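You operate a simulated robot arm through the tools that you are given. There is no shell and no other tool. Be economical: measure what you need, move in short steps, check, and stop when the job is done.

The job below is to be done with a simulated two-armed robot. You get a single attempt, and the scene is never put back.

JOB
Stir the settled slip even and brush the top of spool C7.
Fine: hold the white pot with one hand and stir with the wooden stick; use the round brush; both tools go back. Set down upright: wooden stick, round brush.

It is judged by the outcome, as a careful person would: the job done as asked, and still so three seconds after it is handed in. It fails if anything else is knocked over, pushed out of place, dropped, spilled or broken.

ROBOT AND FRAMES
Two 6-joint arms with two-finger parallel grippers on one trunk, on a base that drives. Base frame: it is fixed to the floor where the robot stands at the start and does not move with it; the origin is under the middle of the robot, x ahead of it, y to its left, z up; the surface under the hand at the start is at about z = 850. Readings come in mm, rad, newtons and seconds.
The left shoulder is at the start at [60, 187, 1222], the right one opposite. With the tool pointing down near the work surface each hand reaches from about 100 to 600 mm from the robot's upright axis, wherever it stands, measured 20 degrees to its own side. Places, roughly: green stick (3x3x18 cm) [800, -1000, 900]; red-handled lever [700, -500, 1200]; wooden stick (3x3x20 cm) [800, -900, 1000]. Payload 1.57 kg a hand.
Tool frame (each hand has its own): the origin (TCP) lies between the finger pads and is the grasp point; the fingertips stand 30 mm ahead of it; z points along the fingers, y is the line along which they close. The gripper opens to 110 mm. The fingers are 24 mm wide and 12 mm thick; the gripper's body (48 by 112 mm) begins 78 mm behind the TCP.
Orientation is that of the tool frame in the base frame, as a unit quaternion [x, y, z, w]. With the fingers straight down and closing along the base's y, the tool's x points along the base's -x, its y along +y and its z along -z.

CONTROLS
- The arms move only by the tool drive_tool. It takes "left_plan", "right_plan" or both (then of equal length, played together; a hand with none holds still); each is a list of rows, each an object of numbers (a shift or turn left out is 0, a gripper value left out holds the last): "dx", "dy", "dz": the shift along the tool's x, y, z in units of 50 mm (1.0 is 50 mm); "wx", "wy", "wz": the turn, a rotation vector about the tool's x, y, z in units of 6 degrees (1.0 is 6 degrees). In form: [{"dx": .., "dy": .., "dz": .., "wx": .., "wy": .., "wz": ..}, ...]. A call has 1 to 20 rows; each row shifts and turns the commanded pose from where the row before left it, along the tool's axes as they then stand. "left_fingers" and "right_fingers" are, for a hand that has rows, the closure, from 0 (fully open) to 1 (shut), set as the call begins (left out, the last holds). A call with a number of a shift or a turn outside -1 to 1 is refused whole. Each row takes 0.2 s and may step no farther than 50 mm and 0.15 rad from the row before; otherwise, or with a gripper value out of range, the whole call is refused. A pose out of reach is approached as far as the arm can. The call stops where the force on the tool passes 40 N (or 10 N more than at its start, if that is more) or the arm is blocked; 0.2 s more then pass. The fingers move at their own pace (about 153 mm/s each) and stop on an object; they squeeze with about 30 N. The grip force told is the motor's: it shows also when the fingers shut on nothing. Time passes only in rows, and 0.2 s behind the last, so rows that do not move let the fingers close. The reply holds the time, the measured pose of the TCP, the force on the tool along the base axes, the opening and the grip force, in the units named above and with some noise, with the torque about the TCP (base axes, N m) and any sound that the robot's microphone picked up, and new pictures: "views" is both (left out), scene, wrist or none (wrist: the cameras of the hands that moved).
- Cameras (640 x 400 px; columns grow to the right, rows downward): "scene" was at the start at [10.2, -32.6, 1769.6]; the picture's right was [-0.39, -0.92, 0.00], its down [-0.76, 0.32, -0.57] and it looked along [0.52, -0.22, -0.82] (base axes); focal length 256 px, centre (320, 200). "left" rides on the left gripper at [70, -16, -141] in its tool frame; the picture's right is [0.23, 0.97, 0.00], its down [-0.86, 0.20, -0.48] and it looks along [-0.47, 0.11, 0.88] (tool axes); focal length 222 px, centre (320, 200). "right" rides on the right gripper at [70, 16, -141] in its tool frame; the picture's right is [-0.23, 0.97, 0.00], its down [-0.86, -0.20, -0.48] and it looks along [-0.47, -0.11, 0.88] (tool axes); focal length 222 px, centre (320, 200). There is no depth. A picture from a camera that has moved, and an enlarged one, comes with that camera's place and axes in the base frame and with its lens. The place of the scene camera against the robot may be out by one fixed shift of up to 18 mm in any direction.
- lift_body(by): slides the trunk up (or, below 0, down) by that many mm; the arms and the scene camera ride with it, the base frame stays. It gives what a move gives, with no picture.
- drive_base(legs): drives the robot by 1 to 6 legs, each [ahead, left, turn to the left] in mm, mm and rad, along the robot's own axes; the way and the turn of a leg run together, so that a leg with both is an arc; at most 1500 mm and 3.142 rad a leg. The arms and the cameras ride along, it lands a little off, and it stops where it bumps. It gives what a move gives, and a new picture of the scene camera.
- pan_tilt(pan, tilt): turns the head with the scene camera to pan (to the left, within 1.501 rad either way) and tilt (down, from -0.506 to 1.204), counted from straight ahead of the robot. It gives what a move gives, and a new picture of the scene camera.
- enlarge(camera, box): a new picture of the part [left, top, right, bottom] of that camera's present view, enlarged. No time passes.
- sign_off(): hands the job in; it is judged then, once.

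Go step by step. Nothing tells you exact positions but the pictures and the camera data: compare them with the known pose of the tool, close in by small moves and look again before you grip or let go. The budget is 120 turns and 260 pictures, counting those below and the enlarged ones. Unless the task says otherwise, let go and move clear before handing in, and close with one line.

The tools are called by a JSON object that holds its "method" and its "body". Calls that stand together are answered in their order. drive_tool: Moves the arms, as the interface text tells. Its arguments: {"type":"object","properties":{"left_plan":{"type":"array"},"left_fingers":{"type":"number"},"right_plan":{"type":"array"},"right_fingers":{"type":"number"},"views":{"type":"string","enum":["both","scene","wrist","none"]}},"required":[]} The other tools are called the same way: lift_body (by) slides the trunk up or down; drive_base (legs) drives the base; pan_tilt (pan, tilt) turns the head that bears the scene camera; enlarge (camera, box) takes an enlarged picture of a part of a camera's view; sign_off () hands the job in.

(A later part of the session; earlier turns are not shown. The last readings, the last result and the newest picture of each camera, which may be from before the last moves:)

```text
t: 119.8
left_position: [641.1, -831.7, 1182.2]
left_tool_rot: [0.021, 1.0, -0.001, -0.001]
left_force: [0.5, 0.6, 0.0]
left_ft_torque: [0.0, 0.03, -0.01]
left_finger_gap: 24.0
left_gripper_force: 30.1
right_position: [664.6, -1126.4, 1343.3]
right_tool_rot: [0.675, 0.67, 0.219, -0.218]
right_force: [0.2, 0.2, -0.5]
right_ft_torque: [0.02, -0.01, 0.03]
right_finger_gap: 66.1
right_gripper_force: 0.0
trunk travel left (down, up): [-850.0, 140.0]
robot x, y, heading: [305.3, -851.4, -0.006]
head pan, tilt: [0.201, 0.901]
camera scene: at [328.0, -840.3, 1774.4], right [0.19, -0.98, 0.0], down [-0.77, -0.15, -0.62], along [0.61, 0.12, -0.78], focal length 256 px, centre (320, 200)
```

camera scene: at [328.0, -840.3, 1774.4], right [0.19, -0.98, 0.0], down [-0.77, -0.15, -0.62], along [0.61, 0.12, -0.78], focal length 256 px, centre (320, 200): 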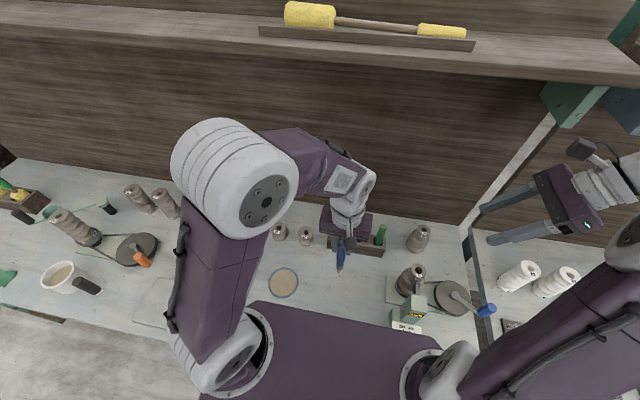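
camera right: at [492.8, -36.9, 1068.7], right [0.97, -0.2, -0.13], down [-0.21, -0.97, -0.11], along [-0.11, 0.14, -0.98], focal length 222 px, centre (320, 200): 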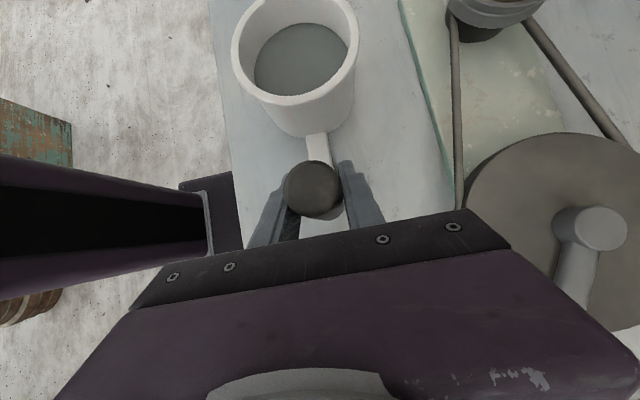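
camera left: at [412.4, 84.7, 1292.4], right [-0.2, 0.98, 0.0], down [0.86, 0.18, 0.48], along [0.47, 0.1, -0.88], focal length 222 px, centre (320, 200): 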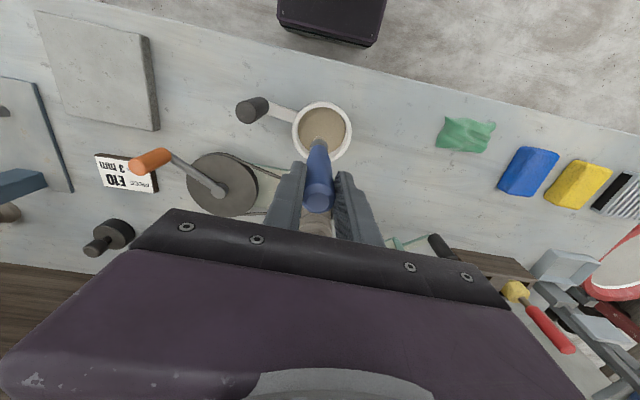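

I square the hand and move the brush above C7, about (820, -677), gently.

{"method": "drive_tool", "body": {"left_plan": [{"wz": -0.4}, {"dy": 0.2}, {"dy": 0.4}, {"dy": 0.5}, {"dy": 0.5}, {"dy": 0.5}, {"dy": 0.5}, {"dy": 0.35}, {"dy": 0.15}, {"dx": -0.2}, {"dx": -0.4}, {"dx": -0.5}, {"dx": -0.5}, {"dx": -0.5}, {"dx": -0.5}, {"dx": -0.4}, {"dx": -0.3}, {"dx": -0.1}, {}], "views": "both"}}

{"method": "enlarge", "body": {"camera": "left", "box": [230, 90, 410, 240]}}

{"method": "enlarge", "body": {"camera": "scene", "box": [240, 150, 400, 260]}}

```text
t: 123.8
left_position: [810.8, -677.5, 1181.7]
left_tool_rot: [0.0, 1.0, 0.0, 0.0]
left_force: [0.7, 0.5, -0.5]
left_ft_torque: [0.02, -0.04, 0.01]
left_finger_gap: 23.9
left_gripper_force: 29.9
right_position: [663.7, -1125.5, 1344.5]
right_tool_rot: [0.675, 0.67, 0.219, -0.217]
right_force: [-0.3, -0.2, -0.1]
right_ft_torque: [-0.01, 0.02, 0.02]
right_finger_gap: 66.0
right_gripper_force: 0.1
trunk travel left (down, up): [-850.0, 140.0]
robot x, y, heading: [310.8, -849.7, -0.006]
head pan, tilt: [0.201, 0.901]
camera scene: at [326.6, -840.2, 1774.4], right [0.19, -0.98, 0.0], down [-0.77, -0.15, -0.62], along [0.61, 0.12, -0.78], focal length 256 px, centre (320, 200)
camera left: at [741.4, -693.8, 1323.6], right [-0.23, 0.97, 0.0], down [0.86, 0.2, 0.48], along [0.47, 0.11, -0.88], focal length 222 px, centre (320, 200)
```

scene: 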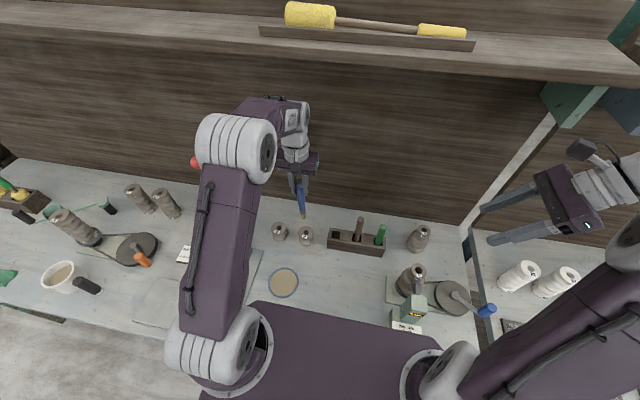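
left: 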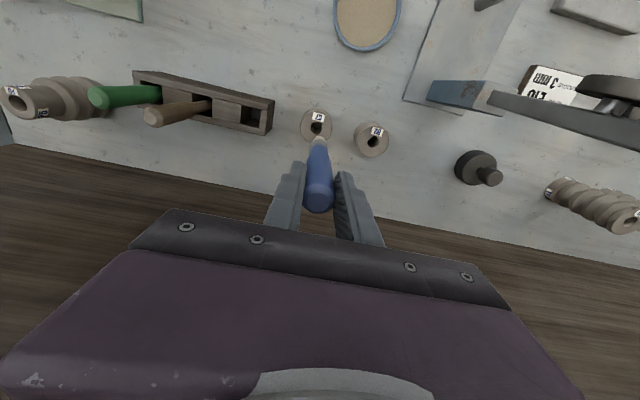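

```text
2.67 times, centred on (320, 165) of left
camera zoom: at [741.4, -693.8, 1323.6], right [-0.23, 0.97, 0.0], down [0.86, 0.2, 0.48], along [0.47, 0.11, -0.88], focal length 592 px, centre (320, 293)
```

zoom: 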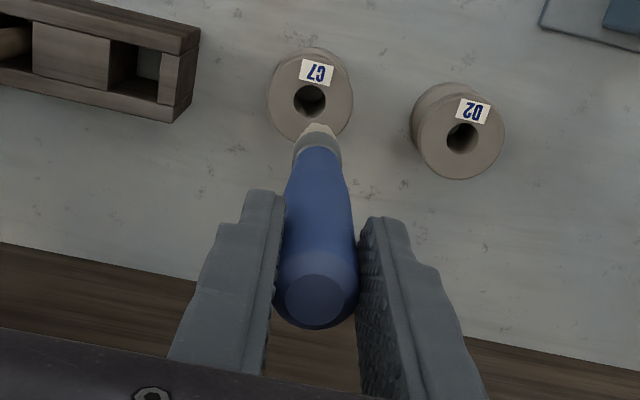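

```text
3.64 times, centred on (320, 205) of scene
camera zoom: at [326.6, -840.2, 1774.4], right [0.19, -0.98, 0.0], down [-0.77, -0.15, -0.62], along [0.61, 0.12, -0.78], focal length 931 px, centre (320, 182)
```

zoom: 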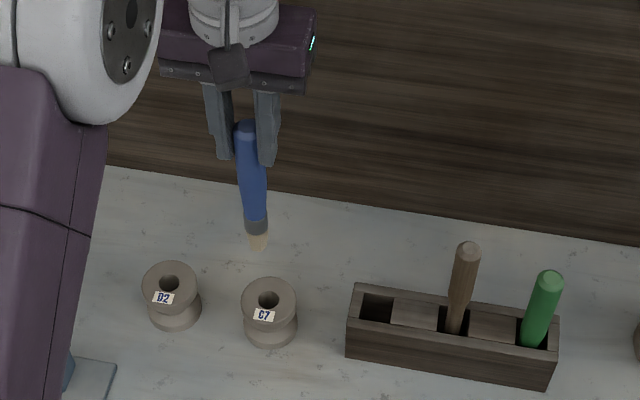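

C7 is at about (817, -682), rim ring radius ~30 mm. I go to a start point on its top ring and descend near it.

{"method": "drive_tool", "body": {"left_plan": [{"dx": 0.13, "dy": -0.05}, {"dx": 0.14, "dy": -0.05}, {"dz": 0.1}, {"dz": 0.2}, {"dz": 0.25}, {"dz": 0.25}, {"dz": 0.25}, {"dz": 0.25}, {"dz": 0.2}, {"dz": 0.1}, {"dz": 0.05}, {}], "views": "both"}}

{"method": "enlarge", "body": {"camera": "left", "box": [230, 90, 410, 240]}}

{"method": "enlarge", "body": {"camera": "scene", "box": [260, 180, 360, 260]}}

```text
t: 126.4
left_position: [795.9, -681.8, 1098.3]
left_tool_rot: [0.0, 1.0, 0.0, 0.0]
left_force: [0.5, -0.1, -0.4]
left_ft_torque: [0.0, 0.03, 0.0]
left_finger_gap: 23.7
left_gripper_force: 30.1
right_position: [663.6, -1126.5, 1343.9]
right_tool_rot: [0.674, 0.671, 0.22, -0.218]
right_force: [0.3, -0.1, 0.5]
right_ft_torque: [-0.01, 0.02, -0.01]
right_finger_gap: 66.0
right_gripper_force: 0.1
trunk travel left (down, up): [-850.0, 140.0]
robot x, y, heading: [309.9, -848.7, 0.002]
head pan, tilt: [0.201, 0.901]
camera scene: at [326.9, -840.2, 1774.4], right [0.19, -0.98, 0.0], down [-0.77, -0.15, -0.62], along [0.61, 0.12, -0.78], focal length 256 px, centre (320, 200)
camera left: at [726.7, -698.5, 1239.5], right [-0.23, 0.97, 0.0], down [0.86, 0.2, 0.48], along [0.47, 0.11, -0.88], focal length 222 px, centre (320, 200)
```

scene: 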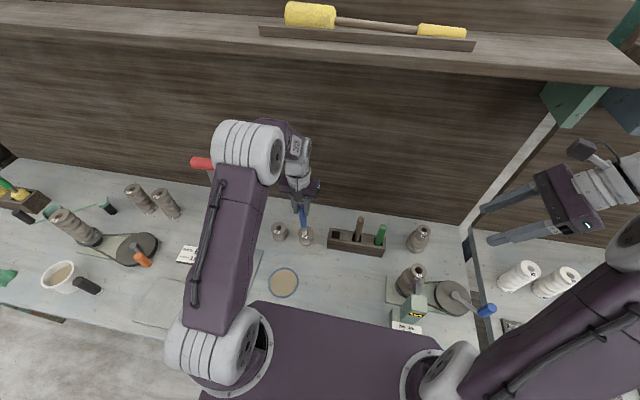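
left: 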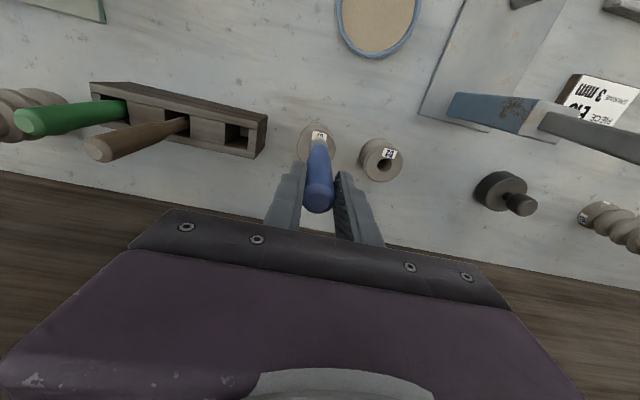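

```text
2.67 times, centred on (320, 165) of left
camera zoom: at [726.7, -698.5, 1239.5], right [-0.23, 0.97, 0.0], down [0.86, 0.2, 0.48], along [0.47, 0.11, -0.88], focal length 592 px, centre (320, 293)
```

zoom: 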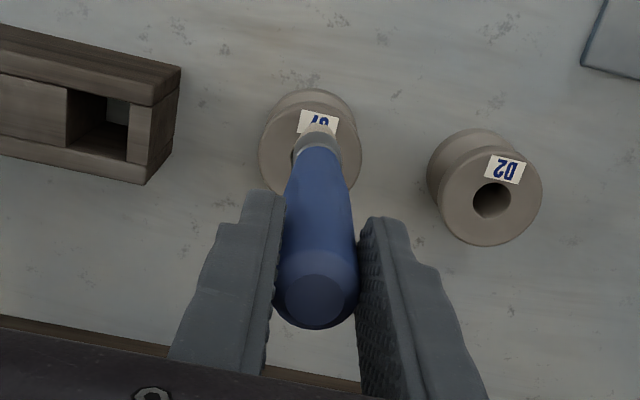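

```text
5.00 times, centred on (310, 220) of scene
camera zoom: at [326.9, -840.2, 1774.4], right [0.19, -0.98, 0.0], down [-0.77, -0.15, -0.62], along [0.61, 0.12, -0.78], focal length 1280 px, centre (370, 100)
```

zoom: 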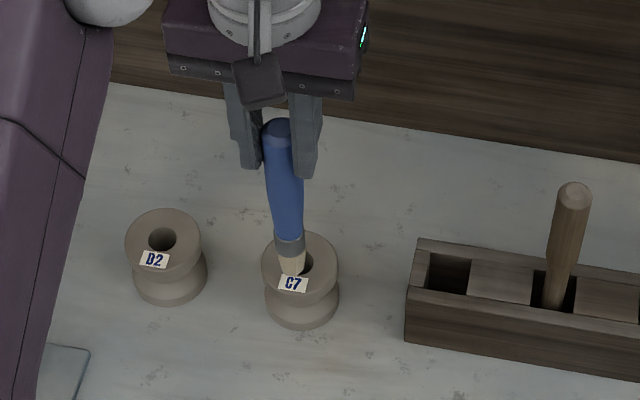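

I descend slowly to feel the top of the spool.

{"method": "drive_tool", "body": {"left_plan": [{"dz": 0.1}, {"dz": 0.1}, {"dz": 0.1}, {}], "views": "none"}}

{"method": "enlarge", "body": {"camera": "scene", "box": [260, 180, 360, 260]}}

```text
t: 127.4
left_position: [795.8, -683.8, 1084.1]
left_tool_rot: [0.0, 1.0, 0.0, 0.0]
left_force: [-0.2, 0.3, -0.2]
left_ft_torque: [-0.02, -0.02, -0.02]
left_finger_gap: 23.7
left_gripper_force: 29.5
right_position: [663.7, -1127.3, 1344.7]
right_tool_rot: [0.675, 0.67, 0.218, -0.218]
right_force: [0.0, -1.6, 0.1]
right_ft_torque: [0.0, -0.01, 0.02]
right_finger_gap: 66.0
right_gripper_force: 0.1
trunk travel left (down, up): [-850.0, 140.0]
robot x, y, heading: [304.6, -852.2, -0.008]
head pan, tilt: [0.201, 0.901]
```

```text
5.00 times, centred on (310, 220) of scene
camera zoom: at [326.8, -840.2, 1774.4], right [0.19, -0.98, 0.0], down [-0.77, -0.15, -0.62], along [0.61, 0.12, -0.78], focal length 1280 px, centre (370, 100)
```

zoom: 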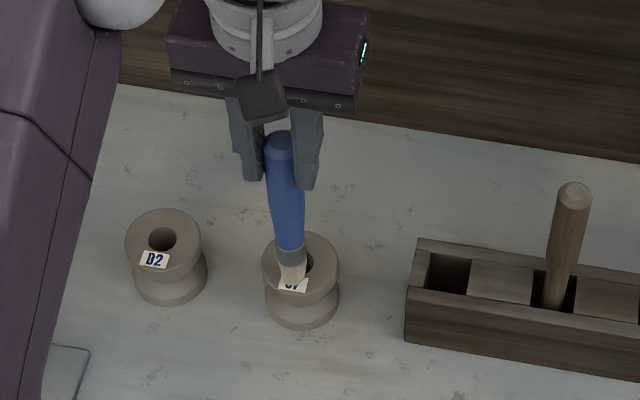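

{"method": "drive_tool", "body": {"left_plan": [{"dz": 0.06}, {"dz": 0.06}, {}], "views": "none"}}

{"method": "drive_tool", "body": {"left_plan": [{"dz": 0.05}, {}], "views": "wrist"}}

{"method": "enlarge", "body": {"camera": "scene", "box": [270, 200, 340, 256]}}

```text
t: 128.2
left_position: [795.2, -682.9, 1080.9]
left_tool_rot: [0.0, 1.0, 0.0, 0.003]
left_force: [-0.4, 0.1, 18.2]
left_ft_torque: [0.19, -0.09, -0.01]
left_finger_gap: 23.9
left_gripper_force: 30.3
right_position: [662.0, -1127.5, 1345.0]
right_tool_rot: [0.675, 0.67, 0.219, -0.217]
right_force: [-0.6, 0.3, -0.5]
right_ft_torque: [-0.05, 0.02, -0.01]
right_finger_gap: 66.0
right_gripper_force: 0.0
trunk travel left (down, up): [-850.0, 140.0]
robot x, y, heading: [312.3, -850.9, -0.007]
head pan, tilt: [0.201, 0.901]
```

```text
t: 128.9
left_position: [794.9, -681.9, 1079.8]
left_tool_rot: [0.0, 1.0, 0.0, 0.004]
left_force: [-6.2, 0.0, 22.1]
left_ft_torque: [-0.11, 0.9, -0.05]
left_finger_gap: 23.9
left_gripper_force: 30.5
right_position: [660.1, -1127.7, 1344.3]
right_tool_rot: [0.674, 0.671, 0.22, -0.217]
right_force: [0.0, 0.5, -0.5]
right_ft_torque: [-0.04, -0.01, 0.03]
right_finger_gap: 66.1
right_gripper_force: 0.0
trunk travel left (down, up): [-850.0, 140.0]
robot x, y, heading: [309.0, -849.4, -0.006]
head pan, tilt: [0.201, 0.901]
stopped in row 2 (left hand): the force on the tool passed its limit at 40 N (the readings are from after the stop); the commanded pose is now the measured one
camera left: at [725.1, -699.2, 1220.3], right [-0.23, 0.97, 0.0], down [0.85, 0.2, 0.49], along [0.47, 0.11, -0.87], focal length 222 px, centre (320, 200)
```

left: 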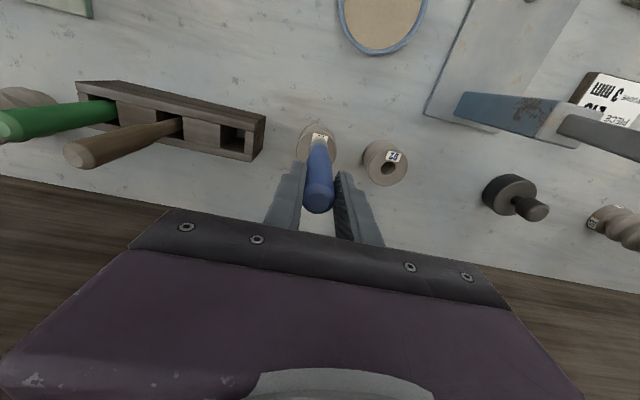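

```text
7.14 times, centred on (305, 228) of scene
camera zoom: at [322.4, -841.2, 1774.3], right [0.19, -0.98, 0.0], down [-0.77, -0.15, -0.62], along [0.61, 0.12, -0.78], focal length 1829 px, centre (427, 0)
```

zoom: 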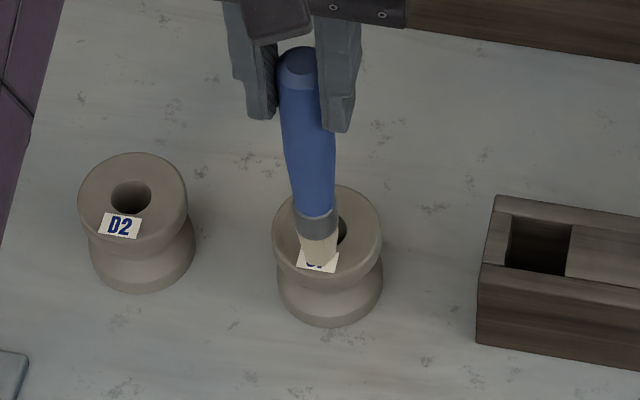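

Contact is at TCP≈1082. I back off 2 mm so that it only touches lightly.

{"method": "drive_tool", "body": {"left_plan": [{"dz": -0.04}, {}], "views": "none"}}

```text
t: 129.5
left_position: [797.0, -683.0, 1079.7]
left_tool_rot: [0.0, 1.0, 0.0, 0.004]
left_force: [-2.7, -2.1, 7.1]
left_ft_torque: [-0.43, 0.54, -0.01]
left_finger_gap: 23.9
left_gripper_force: 30.3
right_position: [661.4, -1127.6, 1343.9]
right_tool_rot: [0.675, 0.67, 0.221, -0.218]
right_force: [-1.0, 1.0, -0.2]
right_ft_torque: [0.01, 0.02, 0.01]
right_finger_gap: 66.2
right_gripper_force: 0.1
trunk travel left (down, up): [-850.0, 140.0]
robot x, y, heading: [306.2, -852.2, -0.013]
head pan, tilt: [0.201, 0.901]
```

{"method": "drive_tool", "body": {"left_plan": [{"dz": -0.015}, {}], "views": "none"}}

```text
t: 130.1
left_position: [797.3, -682.0, 1079.3]
left_tool_rot: [0.0, 1.0, 0.0, 0.004]
left_force: [-0.9, -1.0, 1.8]
left_ft_torque: [-0.14, 0.16, 0.03]
left_finger_gap: 23.6
left_gripper_force: 29.9
right_position: [662.6, -1125.4, 1344.8]
right_tool_rot: [0.675, 0.67, 0.219, -0.218]
right_force: [0.9, 0.0, 0.9]
right_ft_torque: [0.0, -0.04, 0.03]
right_finger_gap: 65.8
right_gripper_force: 0.1
trunk travel left (down, up): [-850.0, 140.0]
robot x, y, heading: [306.9, -856.2, -0.006]
head pan, tilt: [0.201, 0.901]
```

Light touch (~2 N). I brush one turn around the ring.

{"method": "drive_tool", "body": {"left_plan": [{"dx": -0.084, "dy": 0.231}, {"dx": -0.213, "dy": 0.123}, {"dx": -0.243, "dy": -0.043}, {"dx": -0.158, "dy": -0.189}, {"dy": -0.247}, {"dx": 0.158, "dy": -0.189}, {"dx": 0.243, "dy": -0.043}, {"dx": 0.213, "dy": 0.123}, {"dx": 0.084, "dy": 0.231}, {}], "views": "wrist"}}

{"method": "enlarge", "body": {"camera": "scene", "box": [270, 200, 340, 256]}}

```text
t: 132.3
left_position: [798.0, -682.2, 1080.3]
left_tool_rot: [-0.001, 1.0, 0.001, 0.004]
left_force: [0.9, -0.8, 4.3]
left_ft_torque: [-0.2, -0.11, 0.01]
left_finger_gap: 24.2
left_gripper_force: 29.9
right_position: [663.4, -1127.1, 1343.4]
right_tool_rot: [0.674, 0.67, 0.219, -0.218]
right_force: [-0.7, -0.4, 0.3]
right_ft_torque: [0.01, 0.02, 0.02]
right_finger_gap: 66.3
right_gripper_force: 0.0
trunk travel left (down, up): [-850.0, 140.0]
robot x, y, heading: [309.3, -848.0, -0.004]
head pan, tilt: [0.201, 0.901]
camera left: at [727.5, -699.1, 1220.8], right [-0.23, 0.97, 0.0], down [0.85, 0.2, 0.48], along [0.47, 0.11, -0.87], focal length 222 px, centre (320, 200)
```

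left: 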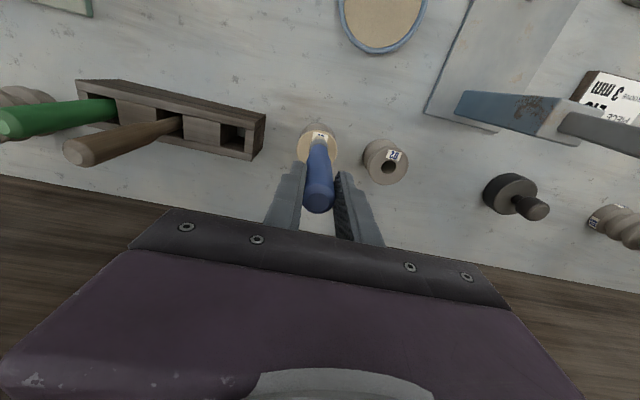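

```text
7.14 times, centred on (305, 228) of scene
camera zoom: at [326.3, -841.2, 1774.5], right [0.19, -0.98, 0.0], down [-0.77, -0.15, -0.62], along [0.61, 0.12, -0.78], focal length 1829 px, centre (427, 0)
```

zoom: 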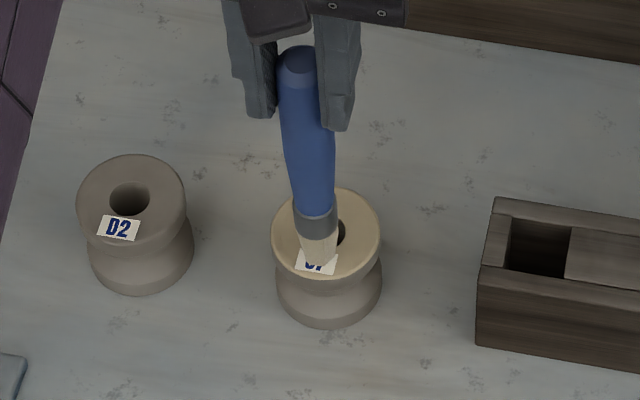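

C7's top is evenly coated and the spool hasn't moved. I lift gently and carry the brush over its slot at (819, -800).

{"method": "drive_tool", "body": {"left_plan": [{"dz": -0.05}, {"dz": -0.12}, {"dz": -0.2}, {"dz": -0.25}, {"dz": -0.3}, {"dz": -0.3}, {"dz": -0.3}, {"dz": -0.25}, {"dz": -0.15}, {"dz": -0.08}, {"dx": -0.1, "dy": -0.15}, {"dx": -0.1, "dy": -0.3}, {"dx": -0.1, "dy": -0.4}, {"dx": -0.1, "dy": -0.45}, {"dy": -0.45}, {"dy": -0.35}, {"dy": -0.2}, {"dy": -0.08}, {}], "views": "both"}}

{"method": "enlarge", "body": {"camera": "left", "box": [230, 60, 410, 210]}}

{"method": "enlarge", "body": {"camera": "scene", "box": [260, 170, 400, 260]}}

```text
t: 136.3
left_position: [817.3, -802.2, 1179.3]
left_tool_rot: [0.0, 1.0, 0.0, 0.003]
left_force: [0.3, 0.1, -0.7]
left_ft_torque: [0.03, -0.01, -0.01]
left_finger_gap: 24.2
left_gripper_force: 30.0
right_position: [662.9, -1126.0, 1345.0]
right_tool_rot: [0.674, 0.671, 0.219, -0.218]
right_force: [-0.7, -0.4, -0.4]
right_ft_torque: [-0.02, 0.01, 0.0]
right_finger_gap: 66.0
right_gripper_force: 0.0
trunk travel left (down, up): [-850.0, 140.0]
robot x, y, heading: [309.4, -851.2, -0.011]
head pan, tilt: [0.201, 0.901]
camera scene: at [326.8, -840.2, 1774.4], right [0.19, -0.98, 0.0], down [-0.77, -0.15, -0.62], along [0.61, 0.12, -0.78], focal length 256 px, centre (320, 200)
camera left: at [746.8, -818.0, 1320.1], right [-0.23, 0.97, 0.0], down [0.85, 0.2, 0.48], along [0.47, 0.11, -0.88], focal length 222 px, centre (320, 200)
```

scene: 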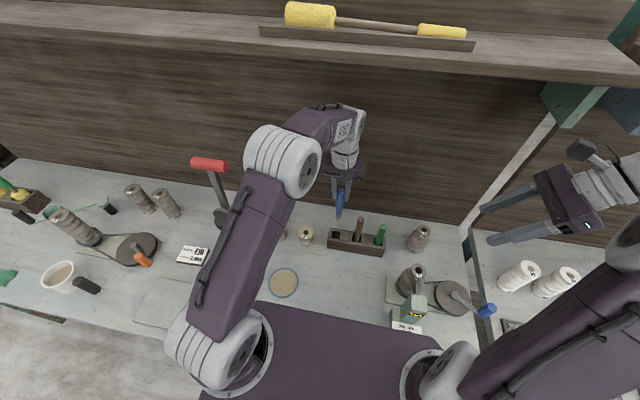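
left: 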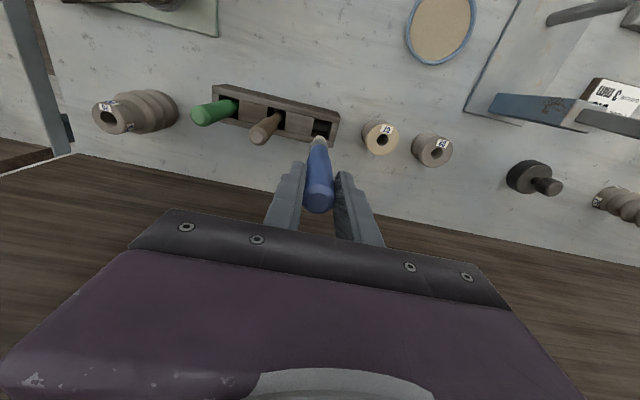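

```text
2.67 times, centred on (320, 135) of left
camera zoom: at [746.8, -818.0, 1320.1], right [-0.23, 0.97, 0.0], down [0.85, 0.2, 0.48], along [0.47, 0.11, -0.88], focal length 592 px, centre (320, 373)
```

zoom: 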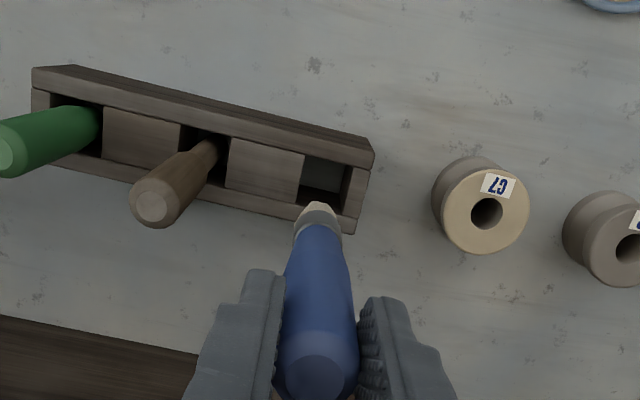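

```text
4.44 times, centred on (330, 215) of scene
camera zoom: at [326.8, -840.2, 1774.4], right [0.19, -0.98, 0.0], down [-0.77, -0.15, -0.62], along [0.61, 0.12, -0.78], focal length 1138 px, centre (276, 133)
```

zoom: 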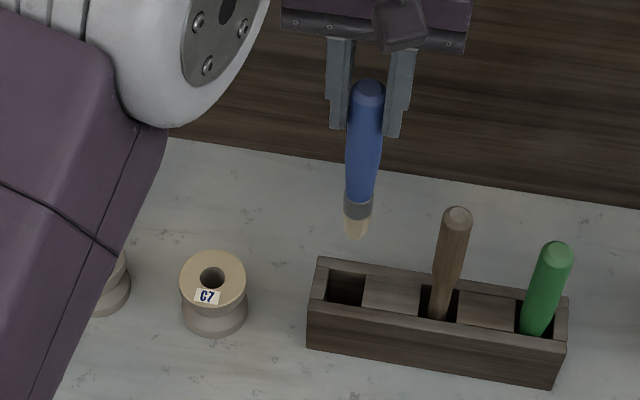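

C7 is nicely coated. The slot is ~5 mm ahead and 4 mm left; I correct and descend to just above the rack.

{"method": "drive_tool", "body": {"left_plan": [{"dx": -0.1, "dy": 0.07}, {"dz": 0.1}, {"dz": 0.25}, {"dz": 0.35}, {"dz": 0.35}, {"dz": 0.35}, {"dz": 0.25}, {"dz": 0.1}, {}], "views": "wrist"}}

{"method": "enlarge", "body": {"camera": "left", "box": [230, 90, 410, 240]}}

{"method": "enlarge", "body": {"camera": "scene", "box": [290, 180, 390, 260]}}

```text
t: 138.3
left_position: [823.1, -798.1, 1093.4]
left_tool_rot: [-0.001, 1.0, 0.0, 0.002]
left_force: [-0.7, 0.1, -0.7]
left_ft_torque: [0.05, -0.01, -0.01]
left_finger_gap: 23.8
left_gripper_force: 29.7
right_position: [663.2, -1127.0, 1344.1]
right_tool_rot: [0.675, 0.67, 0.219, -0.218]
right_force: [-0.6, 0.6, 0.2]
right_ft_torque: [0.0, -0.01, -0.01]
right_finger_gap: 65.8
right_gripper_force: 0.1
trunk travel left (down, up): [-850.0, 140.0]
robot x, y, heading: [306.1, -854.3, -0.008]
head pan, tilt: [0.201, 0.901]
camera left: at [752.8, -814.7, 1232.8], right [-0.23, 0.97, 0.0], down [0.85, 0.2, 0.48], along [0.47, 0.11, -0.88], focal length 222 px, centre (320, 200)
```

left: 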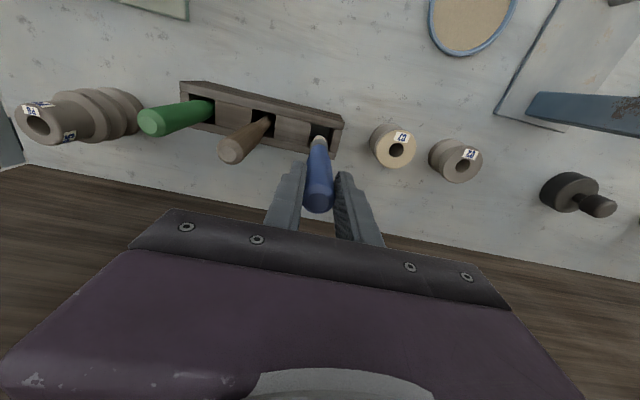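

```text
2.67 times, centred on (320, 165) of left
camera zoom: at [752.8, -814.7, 1232.8], right [-0.23, 0.97, 0.0], down [0.85, 0.2, 0.48], along [0.47, 0.11, -0.88], focal length 592 px, centre (320, 293)
```

zoom: 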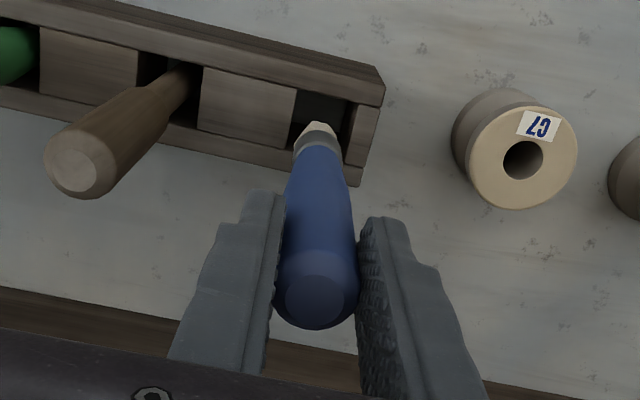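

```text
5.00 times, centred on (340, 220) of scene
camera zoom: at [326.8, -840.2, 1774.4], right [0.19, -0.98, 0.0], down [-0.77, -0.15, -0.62], along [0.61, 0.12, -0.78], focal length 1280 px, centre (220, 100)
```

zoom: 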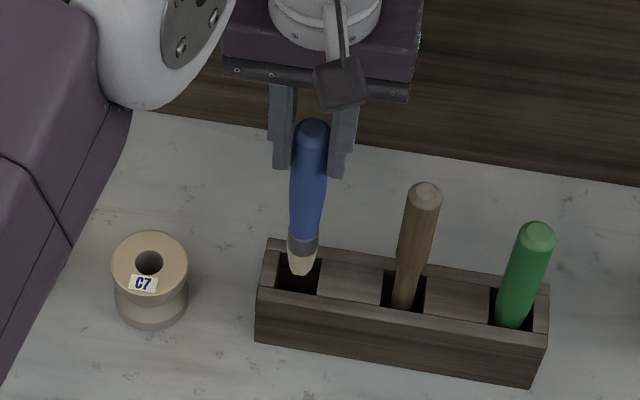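

Aligned well. I lower the brush into the slot.

{"method": "drive_tool", "body": {"left_plan": [{"dz": 0.2}, {"dz": 0.3}, {"dz": 0.3}, {"dz": 0.2}, {"dz": 0.15}, {"dz": 0.1}, {}], "views": "none"}}

```text
t: 139.7
left_position: [822.6, -797.4, 1041.8]
left_tool_rot: [-0.001, 1.0, -0.001, 0.012]
left_force: [-5.7, 2.2, 21.8]
left_ft_torque: [0.33, 0.28, 0.03]
left_finger_gap: 24.5
left_gripper_force: 30.2
right_position: [658.1, -1126.7, 1345.5]
right_tool_rot: [0.675, 0.67, 0.222, -0.215]
right_force: [-0.4, 0.6, -0.9]
right_ft_torque: [-0.03, 0.01, -0.02]
right_finger_gap: 65.9
right_gripper_force: 0.1
trunk travel left (down, up): [-850.0, 140.0]
robot x, y, heading: [308.1, -848.1, -0.012]
head pan, tilt: [0.201, 0.901]
stopped in row 6 (left hand): the force on the tool passed its limit at 48 N (the readings are from after the stop); the commanded pose is now the measured one
```

It met resistance higher than expected; I look before going on.

{"method": "drive_tool", "body": {"left_plan": [{"dz": -0.04}, {}], "views": "wrist"}}

{"method": "enlarge", "body": {"camera": "left", "box": [230, 90, 410, 240]}}

{"method": "enlarge", "body": {"camera": "scene", "box": [290, 180, 390, 260]}}

```text
t: 140.3
left_position: [826.0, -797.7, 1040.2]
left_tool_rot: [0.0, 1.0, -0.002, 0.011]
left_force: [-0.6, 0.9, 15.9]
left_ft_torque: [0.07, -0.16, 0.03]
left_finger_gap: 24.4
left_gripper_force: 29.4
right_position: [660.9, -1126.1, 1345.0]
right_tool_rot: [0.675, 0.67, 0.221, -0.217]
right_force: [-0.2, -0.6, -0.1]
right_ft_torque: [-0.01, -0.01, 0.01]
right_finger_gap: 65.9
right_gripper_force: 0.0
trunk travel left (down, up): [-850.0, 140.0]
robot x, y, heading: [304.7, -849.8, -0.005]
head pan, tilt: [0.201, 0.901]
camera left: at [753.7, -813.3, 1179.5], right [-0.23, 0.97, -0.01], down [0.84, 0.2, 0.5], along [0.49, 0.11, -0.87], focal length 222 px, centre (320, 200)
```

left: 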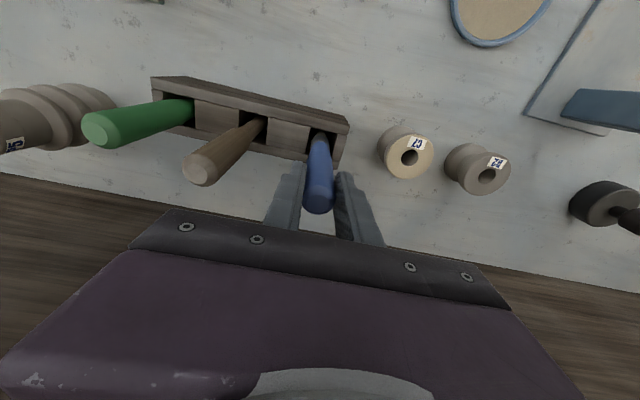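

```text
2.67 times, centred on (320, 165) of left
camera zoom: at [753.7, -813.3, 1179.5], right [-0.23, 0.97, -0.01], down [0.84, 0.2, 0.5], along [0.49, 0.11, -0.87], focal length 592 px, centre (320, 293)
```

zoom: 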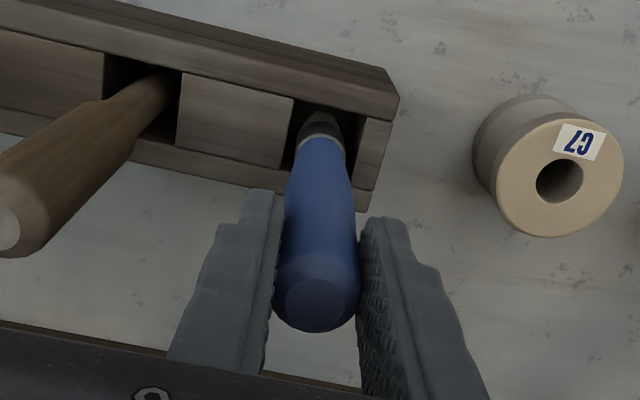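

```text
5.00 times, centred on (340, 220) of scene
camera zoom: at [323.6, -840.3, 1774.4], right [0.19, -0.98, 0.0], down [-0.77, -0.15, -0.62], along [0.61, 0.12, -0.78], focal length 1280 px, centre (220, 100)
```

zoom: 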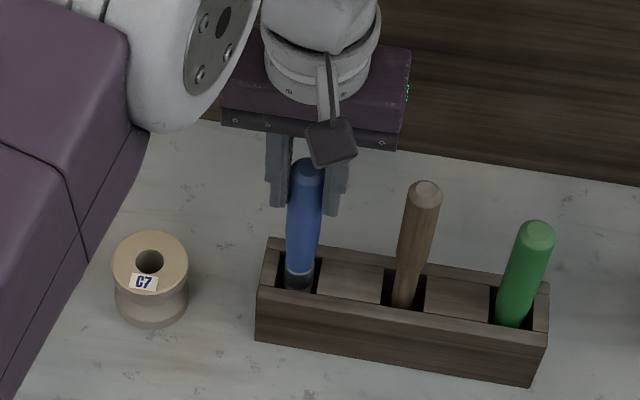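

The ferrule caught on the slot's back edge as the hand was deflected and slightly tilted. I raise 20 mm, straighten and check.

{"method": "drive_tool", "body": {"left_plan": [{"dz": -0.1}, {"dz": -0.2}, {"dz": -0.15, "wy": 0.2}, {}, {}], "views": "wrist"}}

{"method": "enlarge", "body": {"camera": "left", "box": [230, 90, 410, 240]}}

{"method": "enlarge", "body": {"camera": "scene", "box": [300, 190, 380, 254]}}

```text
t: 141.5
left_position: [827.0, -797.2, 1061.1]
left_tool_rot: [0.001, 1.0, -0.001, -0.002]
left_force: [1.1, 0.0, 0.8]
left_ft_torque: [0.03, 0.0, -0.01]
left_finger_gap: 24.4
left_gripper_force: 30.0
right_position: [663.1, -1127.3, 1343.3]
right_tool_rot: [0.675, 0.671, 0.218, -0.217]
right_force: [-0.4, -0.2, -0.4]
right_ft_torque: [0.01, 0.02, 0.0]
right_finger_gap: 65.9
right_gripper_force: 0.1
trunk travel left (down, up): [-850.0, 140.0]
robot x, y, heading: [310.9, -848.3, -0.009]
head pan, tilt: [0.201, 0.901]
camera left: at [758.7, -812.4, 1202.3], right [-0.23, 0.97, 0.0], down [0.86, 0.2, 0.48], along [0.46, 0.11, -0.88], focal length 222 px, centre (320, 200)
```

left: 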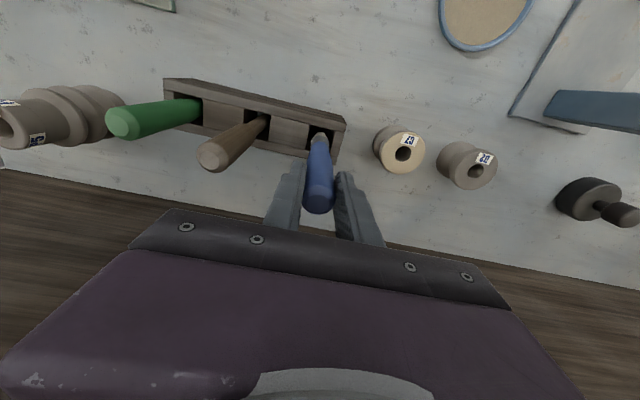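

```text
2.67 times, centred on (320, 165) of left
camera zoom: at [758.7, -812.4, 1202.3], right [-0.23, 0.97, 0.0], down [0.86, 0.2, 0.48], along [0.46, 0.11, -0.88], focal length 592 px, centre (320, 293)
```

zoom: 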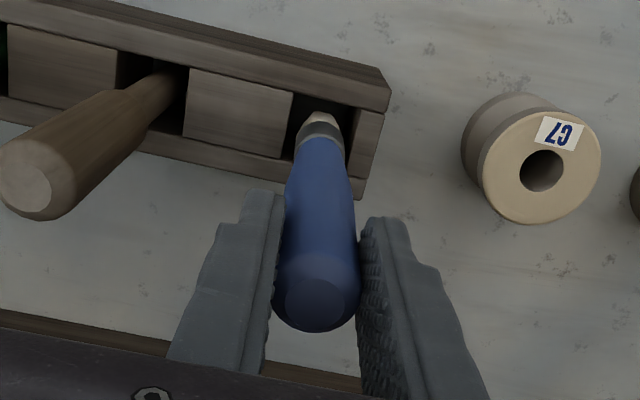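

```text
6.25 times, centred on (340, 222) of scene
camera zoom: at [326.3, -840.2, 1774.4], right [0.19, -0.98, 0.0], down [-0.77, -0.15, -0.62], along [0.61, 0.12, -0.78], focal length 1601 px, centre (195, 62)
```

zoom: 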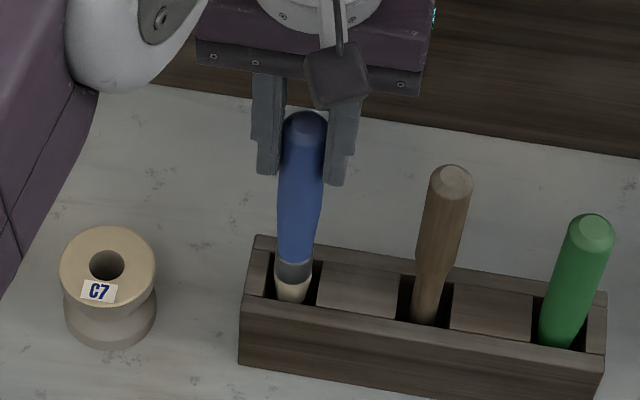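

The brush itself now leans in the grip (tip ~9 mm toward me). I raise it clear, tilt the hand ~3° to make the brush vertical and look again.

{"method": "drive_tool", "body": {"left_plan": [{"dz": -0.15}, {"dz": -0.3}, {"dz": -0.15}, {"wy": -0.25}, {"wy": -0.25}, {"dx": 0.05}, {}], "views": "wrist"}}

{"method": "enlarge", "body": {"camera": "left", "box": [230, 90, 410, 240]}}

{"method": "enlarge", "body": {"camera": "scene", "box": [300, 180, 380, 244]}}

```text
t: 143.1
left_position: [824.5, -797.6, 1091.0]
left_tool_rot: [-0.001, 1.0, 0.0, 0.024]
left_force: [0.6, 0.3, -0.3]
left_ft_torque: [-0.01, -0.03, 0.02]
left_finger_gap: 24.0
left_gripper_force: 29.8
right_position: [662.6, -1126.4, 1343.9]
right_tool_rot: [0.675, 0.671, 0.218, -0.218]
right_force: [-0.7, 0.3, -0.2]
right_ft_torque: [0.01, 0.03, 0.02]
right_finger_gap: 66.0
right_gripper_force: 0.1
trunk travel left (down, up): [-850.0, 140.0]
robot x, y, heading: [309.6, -848.8, -0.008]
head pan, tilt: [0.201, 0.901]
camera left: at [749.0, -813.2, 1228.2], right [-0.23, 0.97, -0.01], down [0.83, 0.2, 0.52], along [0.51, 0.11, -0.85], focal length 222 px, centre (320, 200)
```

left: 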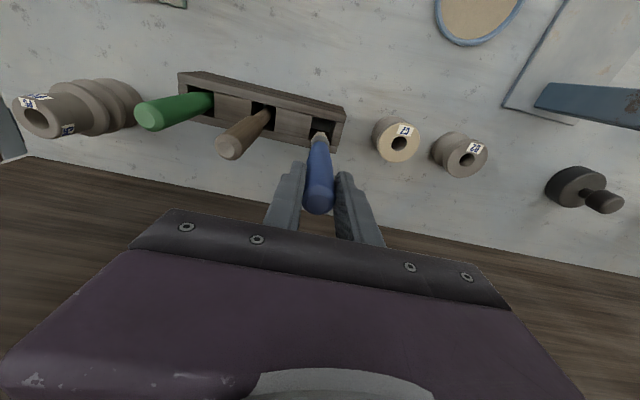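

```text
2.67 times, centred on (320, 165) of left
camera zoom: at [749.0, -813.2, 1228.2], right [-0.23, 0.97, -0.01], down [0.83, 0.2, 0.52], along [0.51, 0.11, -0.85], focal length 592 px, centre (320, 293)
```

zoom: 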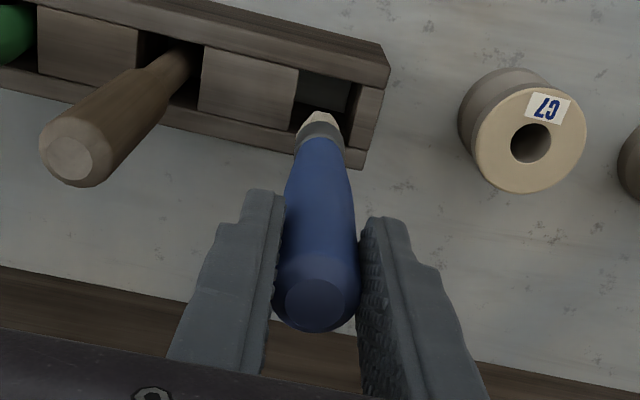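

```text
6.25 times, centred on (340, 212) of scene
camera zoom: at [327.0, -840.2, 1774.4], right [0.19, -0.98, 0.0], down [-0.77, -0.15, -0.62], along [0.61, 0.12, -0.78], focal length 1601 px, centre (195, 125)
```

zoom: 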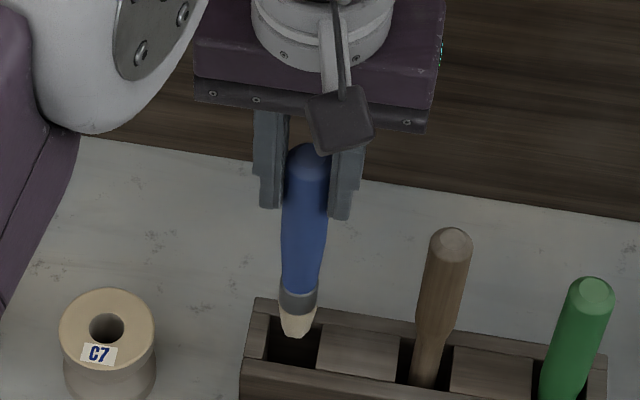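

The brush is now vertical at x≈827, slot centre ≈825.5. I shift 2 mm and lower straight down.

{"method": "drive_tool", "body": {"left_plan": [{"dx": 0.04}, {"dz": 0.15, "dx": 0.007}, {"dz": 0.2, "dx": 0.01}, {"dz": 0.15, "dx": 0.007}, {"dz": 0.15, "dx": 0.007}, {"dz": 0.15, "dx": 0.007}, {"dz": 0.1, "dx": 0.005}, {}], "views": "wrist"}}

{"method": "enlarge", "body": {"camera": "left", "box": [230, 90, 410, 240]}}

```text
t: 144.9
left_position: [821.7, -797.9, 1045.8]
left_tool_rot: [0.0, 1.0, -0.002, 0.026]
left_force: [-0.7, -0.2, -0.8]
left_ft_torque: [-0.06, -0.02, -0.01]
left_finger_gap: 24.3
left_gripper_force: 29.8
right_position: [664.0, -1127.4, 1345.1]
right_tool_rot: [0.675, 0.67, 0.219, -0.218]
right_force: [-0.6, -0.9, 0.2]
right_ft_torque: [0.02, 0.01, 0.04]
right_finger_gap: 66.1
right_gripper_force: 0.1
trunk travel left (down, up): [-850.0, 140.0]
robot x, y, heading: [307.7, -851.2, -0.007]
head pan, tilt: [0.201, 0.901]
camera left: at [745.4, -813.6, 1183.3], right [-0.23, 0.97, -0.01], down [0.83, 0.2, 0.52], along [0.51, 0.11, -0.85], focal length 222 px, centre (320, 200)
```

left: 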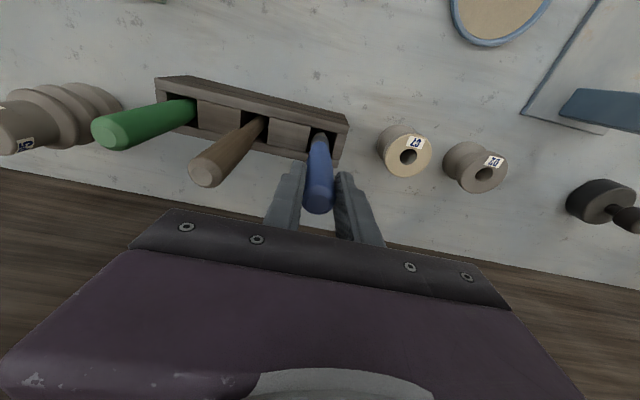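

```text
2.67 times, centred on (320, 165) of left
camera zoom: at [745.4, -813.6, 1183.3], right [-0.23, 0.97, -0.01], down [0.83, 0.2, 0.52], along [0.51, 0.11, -0.85], focal length 592 px, centre (320, 293)
```

zoom: 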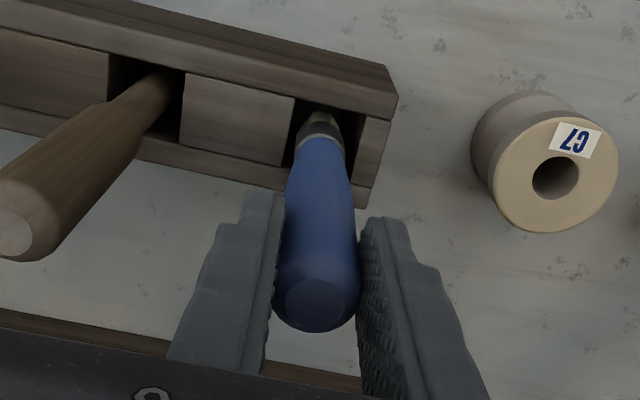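

No contact yet; brush ~2 mm toward the front. I shift 2 mm and continue down.

{"method": "drive_tool", "body": {"left_plan": [{"dx": -0.05}, {"dz": 0.08, "dx": 0.004}, {"dz": 0.08, "dx": 0.004}, {"dz": 0.08, "dx": 0.004}, {}], "views": "none"}}

```text
t: 146.1
left_position: [824.1, -798.1, 1035.7]
left_tool_rot: [0.0, 1.0, -0.001, 0.028]
left_force: [-1.3, -0.3, 22.8]
left_ft_torque: [-0.02, -0.23, -0.01]
left_finger_gap: 24.4
left_gripper_force: 30.0
right_position: [660.6, -1127.1, 1343.9]
right_tool_rot: [0.675, 0.67, 0.22, -0.217]
right_force: [0.0, -0.8, 0.0]
right_ft_torque: [-0.01, 0.05, -0.01]
right_finger_gap: 66.0
right_gripper_force: 0.0
trunk travel left (down, up): [-850.0, 140.0]
robot x, y, heading: [308.4, -851.2, -0.007]
head pan, tilt: [0.201, 0.901]
```

Vertical contact again at TCP 1036, ~15 mm above expected. I look closely before doing anything.

{"method": "enlarge", "body": {"camera": "scene", "box": [315, 200, 365, 250]}}

{"method": "enlarge", "body": {"camera": "left", "box": [290, 110, 370, 170]}}

```text
8.00 times, centred on (340, 225) of scene
camera zoom: at [323.2, -840.9, 1774.7], right [0.19, -0.98, 0.0], down [-0.77, -0.15, -0.62], along [0.61, 0.12, -0.78], focal length 2049 px, centre (160, 0)
```

zoom: 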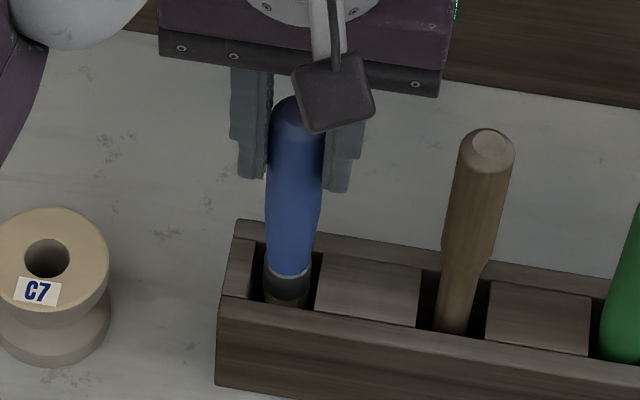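

```text
6.67 times, centred on (330, 140) of left
camera zoom: at [747.5, -813.3, 1173.5], right [-0.23, 0.97, -0.02], down [0.83, 0.2, 0.52], along [0.51, 0.11, -0.85], focal length 1481 px, centre (253, 600)
```

zoom: 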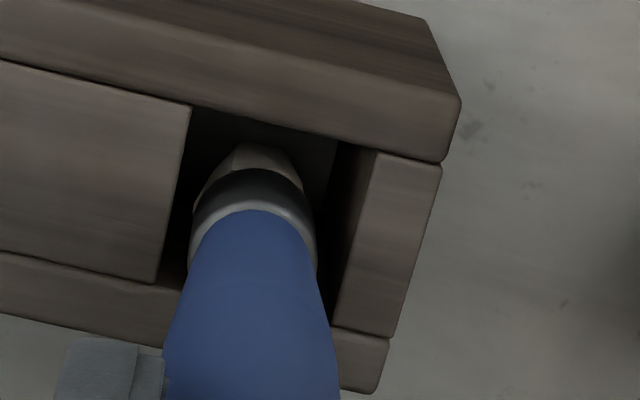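

The ferrule is catching the slot's back wall: the brush is ~6 mm too far ahead. I raise 12 mm, shift 6 mm back, 1 mm left, and look.

{"method": "drive_tool", "body": {"left_plan": [{"dz": -0.1}, {"dz": -0.15}, {"dx": 0.12, "dy": 0.03}, {}, {}], "views": "wrist"}}

{"method": "enlarge", "body": {"camera": "scene", "box": [315, 200, 365, 250]}}

{"method": "enlarge", "body": {"camera": "left", "box": [290, 110, 370, 170]}}

```text
t: 147.3
left_position: [819.2, -797.0, 1045.7]
left_tool_rot: [0.0, 1.0, -0.001, 0.024]
left_force: [0.1, 0.4, -0.5]
left_ft_torque: [0.0, -0.04, 0.03]
left_finger_gap: 24.4
left_gripper_force: 30.0
right_position: [662.9, -1126.5, 1342.8]
right_tool_rot: [0.675, 0.67, 0.22, -0.218]
right_force: [-0.4, -0.1, -1.3]
right_ft_torque: [-0.01, 0.01, 0.02]
right_finger_gap: 65.8
right_gripper_force: 0.1
trunk travel left (down, up): [-850.0, 140.0]
robot x, y, heading: [311.9, -853.0, -0.007]
head pan, tilt: [0.201, 0.901]
camera left: at [743.5, -812.2, 1183.2], right [-0.23, 0.97, -0.01], down [0.83, 0.2, 0.52], along [0.51, 0.11, -0.85], focal length 222 px, centre (320, 200)
```

left: 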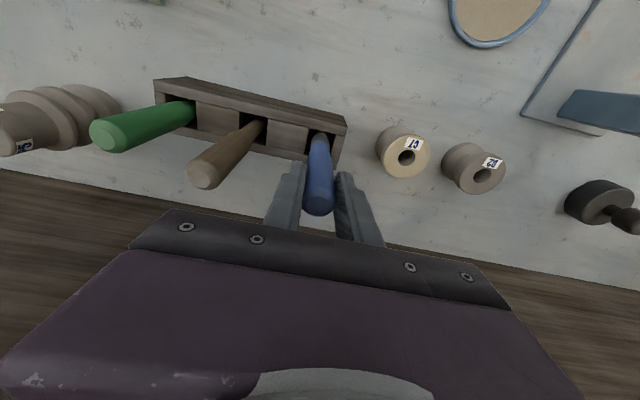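

```text
8.00 times, centred on (340, 225) of scene
camera zoom: at [326.7, -840.2, 1774.4], right [0.19, -0.98, 0.0], down [-0.77, -0.15, -0.62], along [0.61, 0.12, -0.78], focal length 2049 px, centre (160, 0)
```

zoom: 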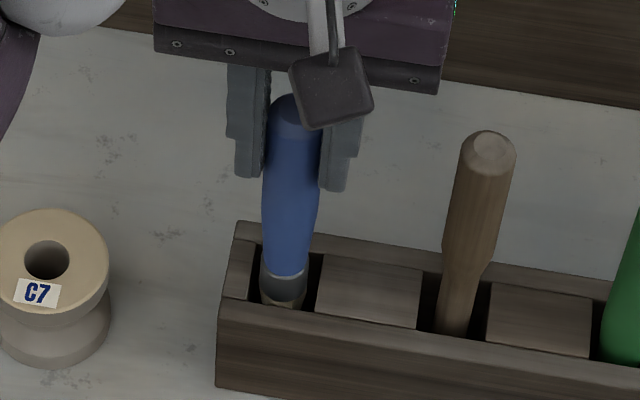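

```text
6.67 times, centred on (330, 140) of left
camera zoom: at [743.5, -812.2, 1183.2], right [-0.23, 0.97, -0.01], down [0.83, 0.2, 0.52], along [0.51, 0.11, -0.85], focal length 1481 px, centre (253, 600)
```

zoom: 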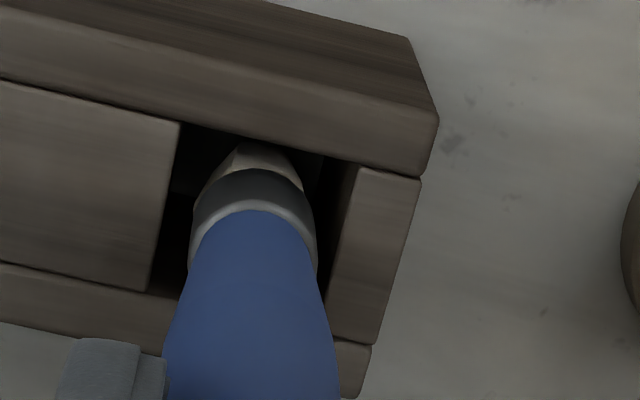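

{"method": "drive_tool", "body": {"left_plan": [{"dz": 0.08, "dx": 0.004, "dy": -0.01}, {"dz": 0.08, "dx": 0.004}, {"dz": 0.08, "dx": 0.004}, {"dz": 0.06, "dx": 0.003}, {}], "views": "none"}}

```text
t: 148.5
left_position: [819.1, -796.0, 1030.4]
left_tool_rot: [0.001, 1.0, -0.001, 0.025]
left_force: [-0.2, 0.4, 0.1]
left_ft_torque: [-0.03, 0.03, 0.0]
left_finger_gap: 24.3
left_gripper_force: 30.0
right_position: [662.9, -1125.9, 1343.9]
right_tool_rot: [0.674, 0.67, 0.22, -0.218]
right_force: [0.3, -0.4, 1.3]
right_ft_torque: [-0.04, 0.01, -0.02]
right_finger_gap: 66.0
right_gripper_force: 0.1
trunk travel left (down, up): [-850.0, 140.0]
robot x, y, heading: [310.3, -849.5, -0.011]
head pan, tilt: [0.201, 0.901]
```

It now slides past freely. I continue down to the floor in small steps.

{"method": "drive_tool", "body": {"left_plan": [{"dz": 0.07, "dx": 0.003}, {"dz": 0.06, "dx": 0.003}, {}], "views": "none"}}

```text
t: 149.3
left_position: [819.2, -796.3, 1024.8]
left_tool_rot: [0.0, 1.0, -0.001, 0.026]
left_force: [0.4, -0.3, -0.8]
left_ft_torque: [0.0, -0.02, -0.01]
left_finger_gap: 24.1
left_gripper_force: 30.3
right_position: [663.9, -1126.1, 1343.9]
right_tool_rot: [0.675, 0.67, 0.219, -0.218]
right_force: [-0.4, -0.3, 0.0]
right_ft_torque: [0.0, -0.02, 0.01]
right_finger_gap: 65.9
right_gripper_force: 0.0
trunk travel left (down, up): [-850.0, 140.0]
robot x, y, heading: [310.4, -848.6, -0.008]
head pan, tilt: [0.201, 0.901]
```

{"method": "drive_tool", "body": {"left_plan": [{"dz": 0.05, "dx": 0.002}, {"dz": 0.05, "dx": 0.002}, {}], "views": "none"}}

```text
t: 150.1
left_position: [819.1, -795.4, 1019.3]
left_tool_rot: [0.0, 1.0, -0.001, 0.025]
left_force: [-0.8, 0.4, 0.1]
left_ft_torque: [0.01, -0.01, -0.01]
left_finger_gap: 24.3
left_gripper_force: 30.0
right_position: [664.2, -1126.4, 1343.2]
right_tool_rot: [0.675, 0.67, 0.219, -0.218]
right_force: [0.2, -0.3, -0.3]
right_ft_torque: [-0.03, 0.05, 0.04]
right_finger_gap: 66.3
right_gripper_force: 0.1
trunk travel left (down, up): [-850.0, 140.0]
robot x, y, heading: [308.7, -850.6, -0.004]
head pan, tilt: [0.201, 0.901]
```

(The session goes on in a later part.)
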